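You operate a simulated robot arm through the tools that you are given. There is no shell and no other tool. Be economical: measure what you need, move in short steps, check, and stop when the job is done.

The job below is to be done with a simulated robot arm. You get a single attempt, and the scene is never put back.

TASK
Fetch the pink bowl and set it on the orange plate.

It is judged by the outcome, as a careful person would: the job done as asked, and still so three seconds after it is handed in. It fails if anything else is knocked over, pushed out of place, dropped, spilled or broken.

THE ROBOT
A 6-joint arm with a two-finger parallel gripper, fixed in place. Base frame: the origin is at the foot of the arm, x ahead of it, y to its left, z up; the work surface is at about z = 0. Readings come in m, degrees, newtons and seconds.
With the tool pointing down near the work surface it reaches from about 0.18 to 0.46 m from the base axis. Its first joint turns from -70.0 to 70.0 degrees. Payload 1.9 kg.
Tool frame: the origin (TCP) lies between the finger pads and is the grasp point; the fingertips stand 0.023 m ahead of it; z points along the fingers, y is the line along which they close. The gripper opens to 0.094 m. The fingers are 0.038 m wide and 0.01 m thick; the gripper's body (0.054 by 0.096 m) begins 0.039 m behind the TCP.
Orientation is that of the tool frame in the base frame, as [roll, pitch, yaw] about the fixed x, y, z axes, in that order (R = Rz(yaw) Ry(pitch) Rx(roll)). With the fingers straight down and closing along the base's y, the tool's x points along the base's -x, its y along +y and its z along -z.

THE INTERFACE
- The arm moves only by the tool drive_tool. Its argument "moves" is a list of rows, each an object of numbers (a shift or turn left out is 0, a gripper value left out holds the last): "x", "y", "z": the shift along the tool's x, y, z in units of 150 mm (1.0 is 150 mm); "wx", "wy", "wz": the turn, a rotation vector about the tool's x, y, z in units of 180 degrees (1.0 is 180 degrees). In form: [{"x": .., "y": .., "z": .., "wx": .., "wy": .., "wz": ..}, ...]. A call has 1 to 8 rows; each row is the pose to reach, as a shift and turn from the pose commanded when the call began, along the tool's axes at that moment. "claw" is the opening, from 0 (shut) to 1 (fully open), set as the call begins (left out, the last holds). A call with a number of a shift or a turn outside -1 to 1 is refused whole. Each row takes 0.2 s and may step no farther than 0.05 m and 8.6 degrees from the row before; otherwise, or with a gripper value out of range, the whole call is refused. A pose out of reach is approached as far as the arm can. The call stops where the force on the tool passes 40 N (or 10 N more than at its start, if that is more) or the arm is blocked; 0.2 s more then pass. Each finger travels about 0.108 m/s and halts on what it meets, pressing with about 38 N; the grip force reading is that of the motor and also rises with nothing between the fingers. The clock runs only during rows and for 0.2 s after the last one: add rows that repeat a pose to give the fingers time. The reply holds the time, the measured pose of the TCP, the force on the tool along the base axes, the opening and the grip force, in the units named above and with some noise.
- Cameras (640 x 400 px; columns grow to the right, rows downward): "scene" is fixed at [0.0735, 0.3253, 0.4352]; the picture's right is [-0.61, -0.79, 0.00], its down [-0.43, 0.34, -0.83] and it looks along [0.66, -0.51, -0.55] (base axes); focal length 331 px, centre (320, 200). "wrist" rides on the gripper at [-0.039, 0, -0.044] in the tool frame; the picture's right is [0.00, -1.00, 0.00], its down [0.97, 0.00, -0.24] and it looks along [0.24, 0.00, 0.97] (tool axes); focal length 218 px, centre (320, 200).
- capture(camera): a new picture of that camera. It takes no simulated time.
- point_at(camera, pixels): for up to 12 pixels [column, row] of the newest picture of that camera ("zoom" is the newest enlarged one), the place [x, y, z] in the base frame of the surface seen there, good to about 0.003 m, but the place of the scene camera against the robot may be out by one fixed shift of up to 0.012 m in any direction. It takes no simulated time.
- close_up(camera, box): a new picture of the part [left, top, right, bottom] of that camera's present view, enlarged. It takes no simulated time.
- sign_off(): hands the job in; it is judged then, once.

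Go step by step. Measure first, check grasps and placings, and put right what went wrong. The budget is 60 turns and 22 pictures, counting those below and the enlarged ones. Unless the task says otherwise, let go and move clear before handing in, and close with one line.

The tools are called after "Request:" by a JSON object that holds its "name" and its "arguments". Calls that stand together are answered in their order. drive_tool: Moves the arm, as the interface text tells. Its arguments: {"type":"object","properties":{"moves":{"type":"array","items":{"type":"object","properties":{"x":{"type":"number"},"y":{"type":"number"},"z":{"type":"number"},"wx":{"type":"number"},"wy":{"type":"number"},"wz":{"type":"number"}}}},"claw":{"type":"number"}},"required":["moves"]} The other tools are called the same way: capture (camera) takes a picture; point_at (camera, pixels) gives the place of the surface under pixels of a picture; close_up (camera, box) takes an enlarged picture of a part of a camera's view; sign_off () hands the job in.

At the start:

```text
time_s: 0.0
ee_pos: [0.3135, -0.0904, 0.243]
tool_rot: [-180.0, 0.0, -179.9]
contact_force: [0.4, -0.5, -0.1]
width: 0.0938
grip_force: 0.0
```

scene: 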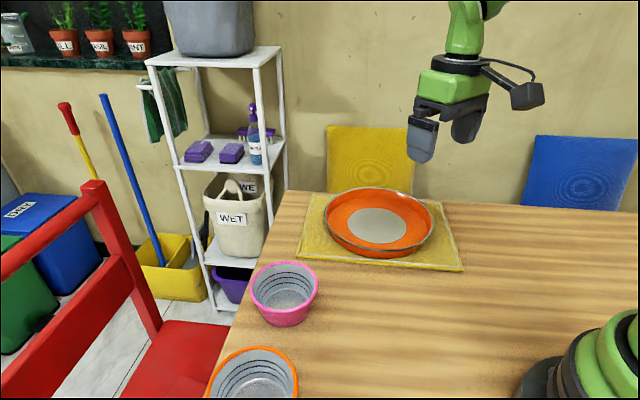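
wrist: 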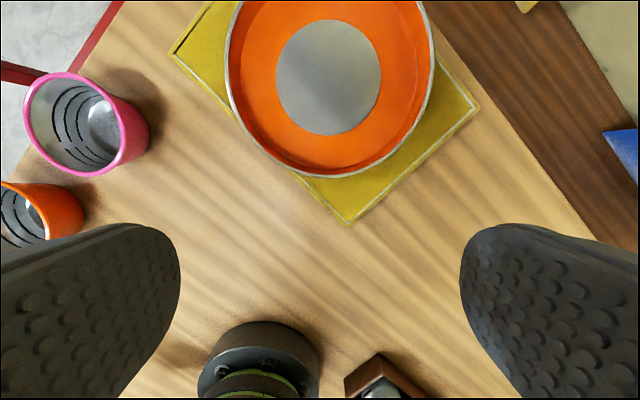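

The pink bowl is at about (285,290) in the scene picture and the orange plate at about (380,220). I'll measure both with the scene and wrist cameras.

Request:
{"name": "point_at", "arguments": {"camera": "scene", "pixels": [[252, 287], [318, 287], [284, 263], [284, 311], [284, 324], [284, 298], [324, 222], [433, 222], [385, 190], [378, 256], [378, 222], [345, 290]]}}

Request:
{"name": "point_at", "arguments": {"camera": "wrist", "pixels": [[25, 112], [70, 75], [120, 128], [78, 173], [105, 125], [148, 125], [328, 75], [233, 75], [433, 75], [328, 176], [30, 190], [328, 155]]}}

Request:
{"name": "close_up", "arguments": {"camera": "scene", "box": [200, 180, 480, 355]}}

```text
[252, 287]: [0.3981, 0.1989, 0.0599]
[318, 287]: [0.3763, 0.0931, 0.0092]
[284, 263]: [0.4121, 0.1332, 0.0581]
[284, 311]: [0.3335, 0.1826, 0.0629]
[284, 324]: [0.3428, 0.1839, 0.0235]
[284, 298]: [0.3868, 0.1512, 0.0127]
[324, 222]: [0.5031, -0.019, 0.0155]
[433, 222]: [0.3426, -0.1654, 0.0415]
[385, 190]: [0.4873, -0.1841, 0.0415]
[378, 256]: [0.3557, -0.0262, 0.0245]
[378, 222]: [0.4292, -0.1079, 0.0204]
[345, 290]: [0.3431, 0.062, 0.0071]
```

```text
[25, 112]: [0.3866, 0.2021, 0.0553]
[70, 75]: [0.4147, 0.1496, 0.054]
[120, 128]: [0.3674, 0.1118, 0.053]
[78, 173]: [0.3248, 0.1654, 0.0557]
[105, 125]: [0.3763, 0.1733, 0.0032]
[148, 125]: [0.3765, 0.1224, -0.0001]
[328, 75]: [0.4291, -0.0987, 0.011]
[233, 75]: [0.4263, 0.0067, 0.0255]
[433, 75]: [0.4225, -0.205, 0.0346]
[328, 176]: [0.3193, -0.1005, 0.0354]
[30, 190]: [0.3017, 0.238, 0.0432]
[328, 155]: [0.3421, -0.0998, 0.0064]
```

```text
2.29 times, centred on (340, 268) of scene
```

zoom: 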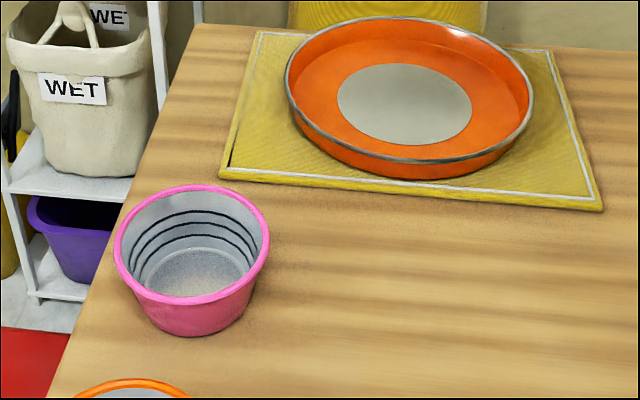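

Going by the wrist readings, the pink bowl's rim is centred near (0.370, 0.157), about 0.09 m across at z≈0.055. The plate is centred near (0.425, -0.10). The bowl is too wide to straddle safely, so I'll grip its -y wall with one finger inside, and move above it first.

Request:
{"name": "drive_tool", "arguments": {"moves": [{"x": -0.0627, "y": 0.225, "z": 0.103}, {"x": -0.125, "y": 0.45, "z": 0.207}, {"x": -0.188, "y": 0.675, "z": 0.31}], "claw": 0.5}}

Request:
{"name": "drive_tool", "arguments": {"moves": [{"x": -0.0627, "y": 0.225, "z": 0.103, "wx": -0.022}, {"x": -0.125, "y": 0.45, "z": 0.207, "wx": -0.044}, {"x": -0.188, "y": 0.675, "z": 0.31, "wx": -0.067}, {"x": -0.188, "y": 0.675, "z": 0.31, "wx": -0.067}]}}

Request:
{"name": "capture", "arguments": {"camera": "wrist"}}

```text
time_s: 0.8
ee_pos: [0.3395, 0.0112, 0.1944]
tool_rot: [179.9, 0.1, 180.0]
contact_force: [0.9, -0.5, 0.3]
width: 0.0469
grip_force: 0.0
```

```text
time_s: 1.8
ee_pos: [0.3698, 0.1116, 0.1488]
tool_rot: [167.9, 0.0, -180.0]
contact_force: [0.4, 0.5, 0.3]
width: 0.0469
grip_force: 0.1
```

```text
18 pictures are left
```

wrist: 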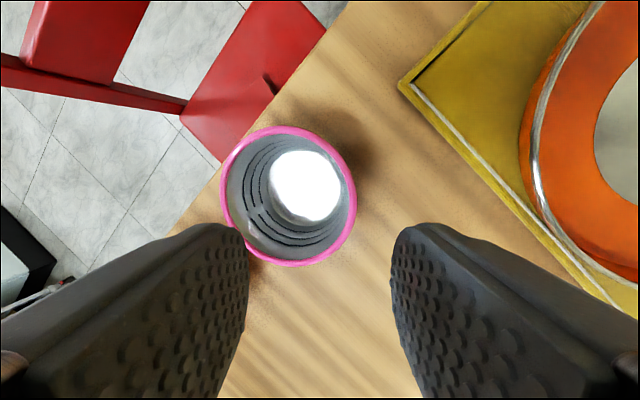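

The pink rim is clearly in view, with its edges at about (222,195), (357,195), (287,128) and (290,265). I'll measure them.

Request:
{"name": "point_at", "arguments": {"camera": "wrist", "pixels": [[224, 190], [354, 195], [285, 129], [290, 263], [247, 145], [332, 150], [340, 242], [300, 180], [349, 195], [365, 200]]}}

```text
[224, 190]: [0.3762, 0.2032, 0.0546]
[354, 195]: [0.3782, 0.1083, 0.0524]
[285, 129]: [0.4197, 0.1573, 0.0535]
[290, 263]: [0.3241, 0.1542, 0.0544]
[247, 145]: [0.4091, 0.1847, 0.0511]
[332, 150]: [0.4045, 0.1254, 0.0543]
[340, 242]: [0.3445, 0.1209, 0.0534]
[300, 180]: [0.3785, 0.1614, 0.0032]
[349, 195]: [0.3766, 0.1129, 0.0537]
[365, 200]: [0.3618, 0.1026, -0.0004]
```

The rim centre is (0.372, 0.156) with an outer radius of about 0.048, so the near -y wall is at y≈0.110. I'll go straight down with the fingers open on either side of it.

Request:
{"name": "drive_tool", "arguments": {"moves": [{"x": -0.013, "y": -0.035, "z": 0.178}, {"x": -0.013, "y": -0.071, "z": 0.356}, {"x": -0.013, "y": -0.106, "z": 0.535}, {"x": -0.013, "y": -0.142, "z": 0.713}]}}

Request:
{"name": "capture", "arguments": {"camera": "scene"}}

```text
time_s: 2.8
ee_pos: [0.3712, 0.1143, 0.0375]
tool_rot: [167.9, 0.1, -179.9]
contact_force: [0.0, -0.1, -1.7]
width: 0.0471
grip_force: 0.1
```

```text
17 pictures are left
```

scene: 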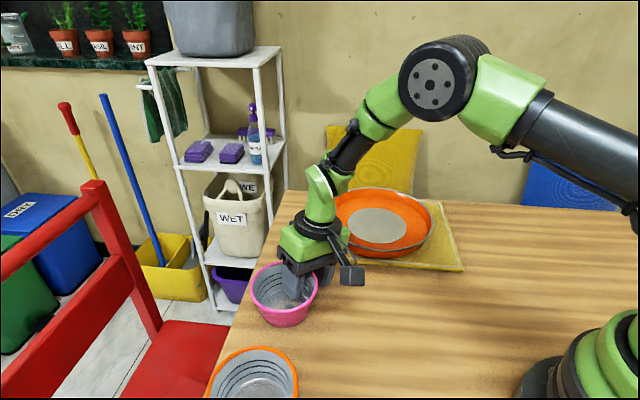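

One finger is inside the bowl and one outside, with no contact force. I'll close on the wall.

Request:
{"name": "drive_tool", "arguments": {"moves": [{"x": 0}, {"x": 0}, {"x": 0}, {"x": 0}], "claw": 0}}

```text
time_s: 3.8
ee_pos: [0.3727, 0.1144, 0.0386]
tool_rot: [168.0, 0.1, -179.9]
contact_force: [0.6, 0.1, 0.9]
width: 0.0064
grip_force: 37.9
```

The fingers stopped at 6.4 mm with 38 N, so they are holding the wall. I'll lift straight up.

Request:
{"name": "drive_tool", "arguments": {"moves": [{"y": 0.028, "z": -0.13}, {"y": 0.07, "z": -0.326}, {"y": 0.11, "z": -0.5}, {"y": 0.139, "z": -0.652}, {"y": 0.139, "z": -0.652}]}}

Request:
{"name": "capture", "arguments": {"camera": "scene"}}

Request:
{"name": "capture", "arguments": {"camera": "wrist"}}

```text
time_s: 5.0
ee_pos: [0.3708, 0.1139, 0.1391]
tool_rot: [167.9, 0.1, -179.9]
contact_force: [0.1, -0.3, -0.7]
width: 0.0064
grip_force: 37.9
```

```text
16 pictures are left
```

scene: 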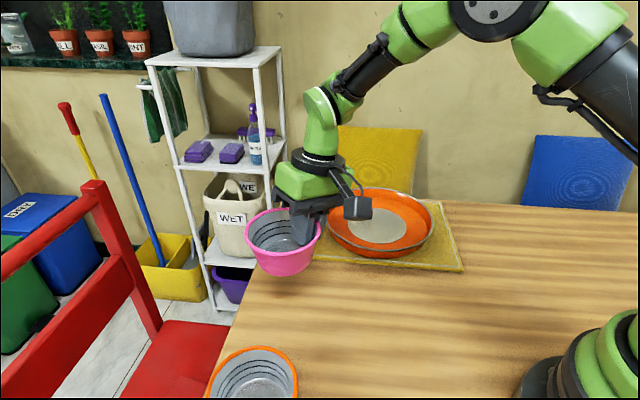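

```text
15 pictures are left
```

wrist: 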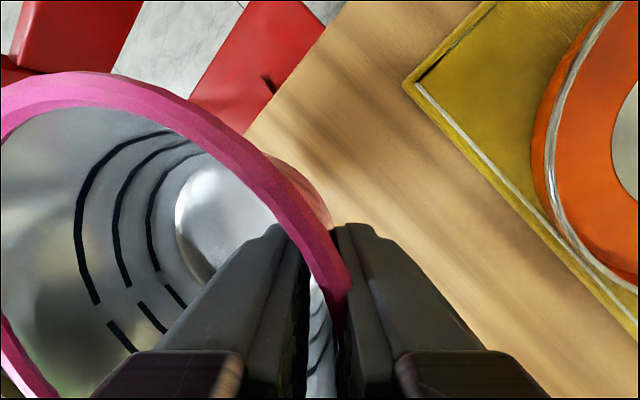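

The bowl is lifted and held. I'll measure its rim to check the tilt.

Request:
{"name": "point_at", "arguments": {"camera": "wrist", "pixels": [[340, 285], [270, 180], [190, 108], [70, 87], [20, 110], [25, 375]]}}

Request:
{"name": "point_at", "arguments": {"camera": "scene", "pixels": [[248, 240], [270, 210], [260, 259], [285, 250], [312, 250], [285, 272]]}}

```text
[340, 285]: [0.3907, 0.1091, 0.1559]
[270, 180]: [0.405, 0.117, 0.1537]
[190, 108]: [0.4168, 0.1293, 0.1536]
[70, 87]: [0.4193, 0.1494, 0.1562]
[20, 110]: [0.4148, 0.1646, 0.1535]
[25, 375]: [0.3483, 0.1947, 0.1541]
```

```text
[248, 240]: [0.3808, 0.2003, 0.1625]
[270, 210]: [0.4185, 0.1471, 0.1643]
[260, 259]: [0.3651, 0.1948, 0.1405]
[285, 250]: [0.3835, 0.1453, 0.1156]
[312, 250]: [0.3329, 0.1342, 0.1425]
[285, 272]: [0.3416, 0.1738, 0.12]
```

The rim is level at z≈0.155 and the bowl centre is about 0.042 m to the +y side of the TCP. I'll carry it over the plate, shifting (+0.054, -0.256), in two calls.

Request:
{"name": "drive_tool", "arguments": {"moves": [{"x": -0.045, "y": -0.209, "z": -0.0444}, {"x": -0.09, "y": -0.4175, "z": -0.0888}, {"x": -0.135, "y": -0.626, "z": -0.133}, {"x": -0.18, "y": -0.835, "z": -0.1775}]}}

Request:
{"name": "drive_tool", "arguments": {"moves": [{"x": -0.045, "y": -0.209, "z": -0.0444}, {"x": -0.09, "y": -0.4175, "z": -0.0888}, {"x": -0.135, "y": -0.626, "z": -0.133}, {"x": -0.18, "y": -0.835, "z": -0.1775}, {"x": -0.18, "y": -0.835, "z": -0.1775}]}}

Request:
{"name": "capture", "arguments": {"camera": "scene"}}

Request:
{"name": "capture", "arguments": {"camera": "wrist"}}

```text
time_s: 6.0
ee_pos: [0.3976, -0.015, 0.14]
tool_rot: [168.0, 0.1, -179.9]
contact_force: [0.3, -0.1, -0.4]
width: 0.0063
grip_force: 37.5
```

```text
time_s: 7.2
ee_pos: [0.4235, -0.1417, 0.1357]
tool_rot: [167.8, 0.0, -180.0]
contact_force: [-0.5, 0.0, -1.0]
width: 0.0063
grip_force: 37.9
```

```text
14 pictures are left
```

scene: 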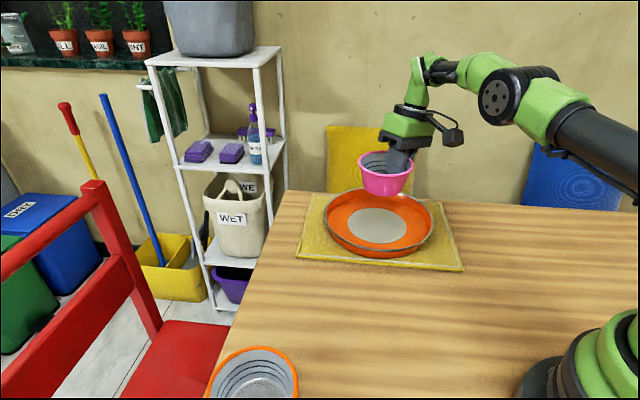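

```text
13 pictures are left
```

wrist: 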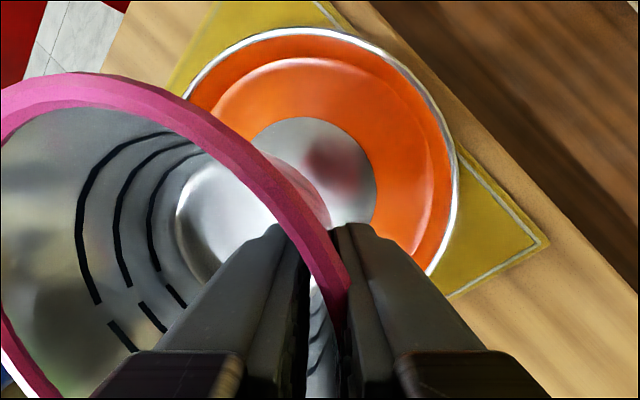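

The bowl is over the plate. I'll measure the plate's floor and rim from this view before lowering.

Request:
{"name": "point_at", "arguments": {"camera": "wrist", "pixels": [[310, 30], [456, 170], [435, 265], [190, 95], [350, 165], [400, 190], [375, 190], [310, 118]]}}

```text
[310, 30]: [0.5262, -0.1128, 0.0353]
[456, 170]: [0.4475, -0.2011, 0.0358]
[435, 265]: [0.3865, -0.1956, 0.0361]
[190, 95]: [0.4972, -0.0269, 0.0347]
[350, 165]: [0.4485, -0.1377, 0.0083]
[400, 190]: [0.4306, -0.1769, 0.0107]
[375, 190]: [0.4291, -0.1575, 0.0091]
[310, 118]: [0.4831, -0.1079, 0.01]
```

The plate centre is confirmed at about (0.424, -0.10), with its floor at z≈0.009. I expect touchdown with the TCP near z 0.047, so I'll lower most of the way now.

Request:
{"name": "drive_tool", "arguments": {"moves": [{"y": -0.03, "z": 0.14}, {"y": -0.06, "z": 0.28}, {"y": -0.09, "z": 0.42}, {"y": -0.114, "z": 0.535}, {"y": -0.114, "z": 0.535}]}}

```text
time_s: 8.4
ee_pos: [0.4237, -0.1409, 0.0551]
tool_rot: [167.9, 0.1, -179.9]
contact_force: [1.2, -0.4, -0.8]
width: 0.0066
grip_force: 37.8
```

No contact yet at z 0.055. I'll lower in small steps and watch the force.

Request:
{"name": "drive_tool", "arguments": {"moves": [{"y": -0.0028, "z": 0.013}, {"y": -0.0056, "z": 0.026}, {"y": -0.0083, "z": 0.039}, {"y": -0.0083, "z": 0.039}]}}

Request:
{"name": "close_up", "arguments": {"camera": "scene", "box": [300, 130, 460, 270]}}

```text
time_s: 9.4
ee_pos: [0.4227, -0.1398, 0.0505]
tool_rot: [167.9, 0.1, -179.9]
contact_force: [0.6, 0.3, -1.0]
width: 0.0061
grip_force: 37.5
```

```text
2.86 times, centred on (380, 200) of scene
```

zoom: 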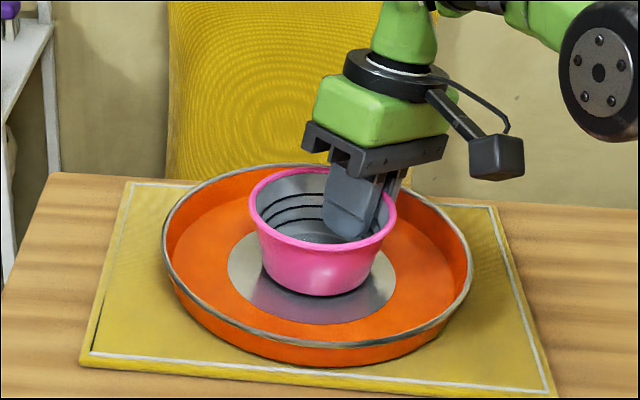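

The bowl is just above the plate floor with no contact force. I'll go down 2 mm more.

Request:
{"name": "drive_tool", "arguments": {"moves": [{"y": -0.0014, "z": 0.0065}, {"y": -0.0028, "z": 0.013}, {"y": -0.0028, "z": 0.013}]}}

```text
time_s: 10.2
ee_pos: [0.4251, -0.1389, 0.0503]
tool_rot: [167.9, 0.2, 179.9]
contact_force: [0.6, -1.7, 6.3]
width: 0.0059
grip_force: 38.1
```

The force has risen to 6 N, so the bowl is resting on the plate. I'll open the fingers.

Request:
{"name": "drive_tool", "arguments": {"moves": [{"x": 0}, {"x": 0}, {"x": 0}], "claw": 0.45}}

Request:
{"name": "drive_tool", "arguments": {"moves": [{"y": 0.028, "z": -0.13}, {"y": 0.07, "z": -0.326}, {"y": 0.11, "z": -0.5}, {"y": 0.139, "z": -0.652}, {"y": 0.139, "z": -0.652}]}}

Request:
{"name": "capture", "arguments": {"camera": "scene"}}

Request:
{"name": "capture", "arguments": {"camera": "wrist"}}

```text
time_s: 11.0
ee_pos: [0.4233, -0.1392, 0.0492]
tool_rot: [167.9, 0.1, -179.9]
contact_force: [1.4, -0.1, -0.3]
width: 0.0423
grip_force: 0.1
```

```text
time_s: 12.2
ee_pos: [0.4273, -0.1406, 0.1488]
tool_rot: [167.9, 0.1, 180.0]
contact_force: [-0.3, 0.3, -0.2]
width: 0.0423
grip_force: 0.1
```

```text
11 pictures are left
```

scene: 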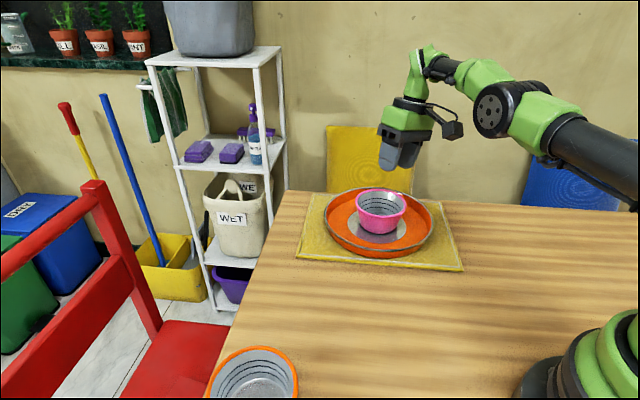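

```text
10 pictures are left
```

wrist: 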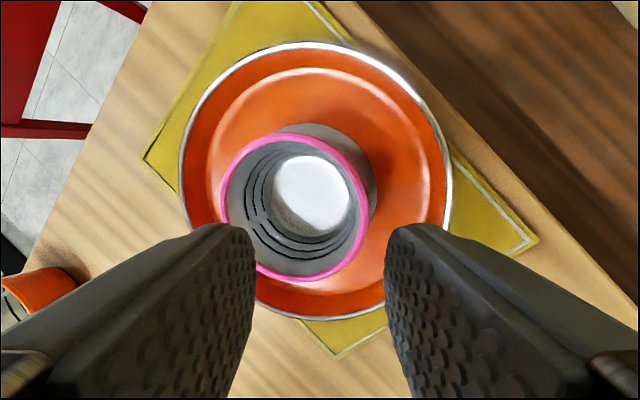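

The bowl sits upright in the middle of the plate at about (380,212), the plate and mat haven't moved, and the gripper is clear. I'll hand in.

Request:
{"name": "sign_off", "arguments": {}}

```text
The job is handed in.
```

The pink bowl is sitting upright on the orange plate, the gripper is clear of it, and the last pictures show nothing else was disturbed.
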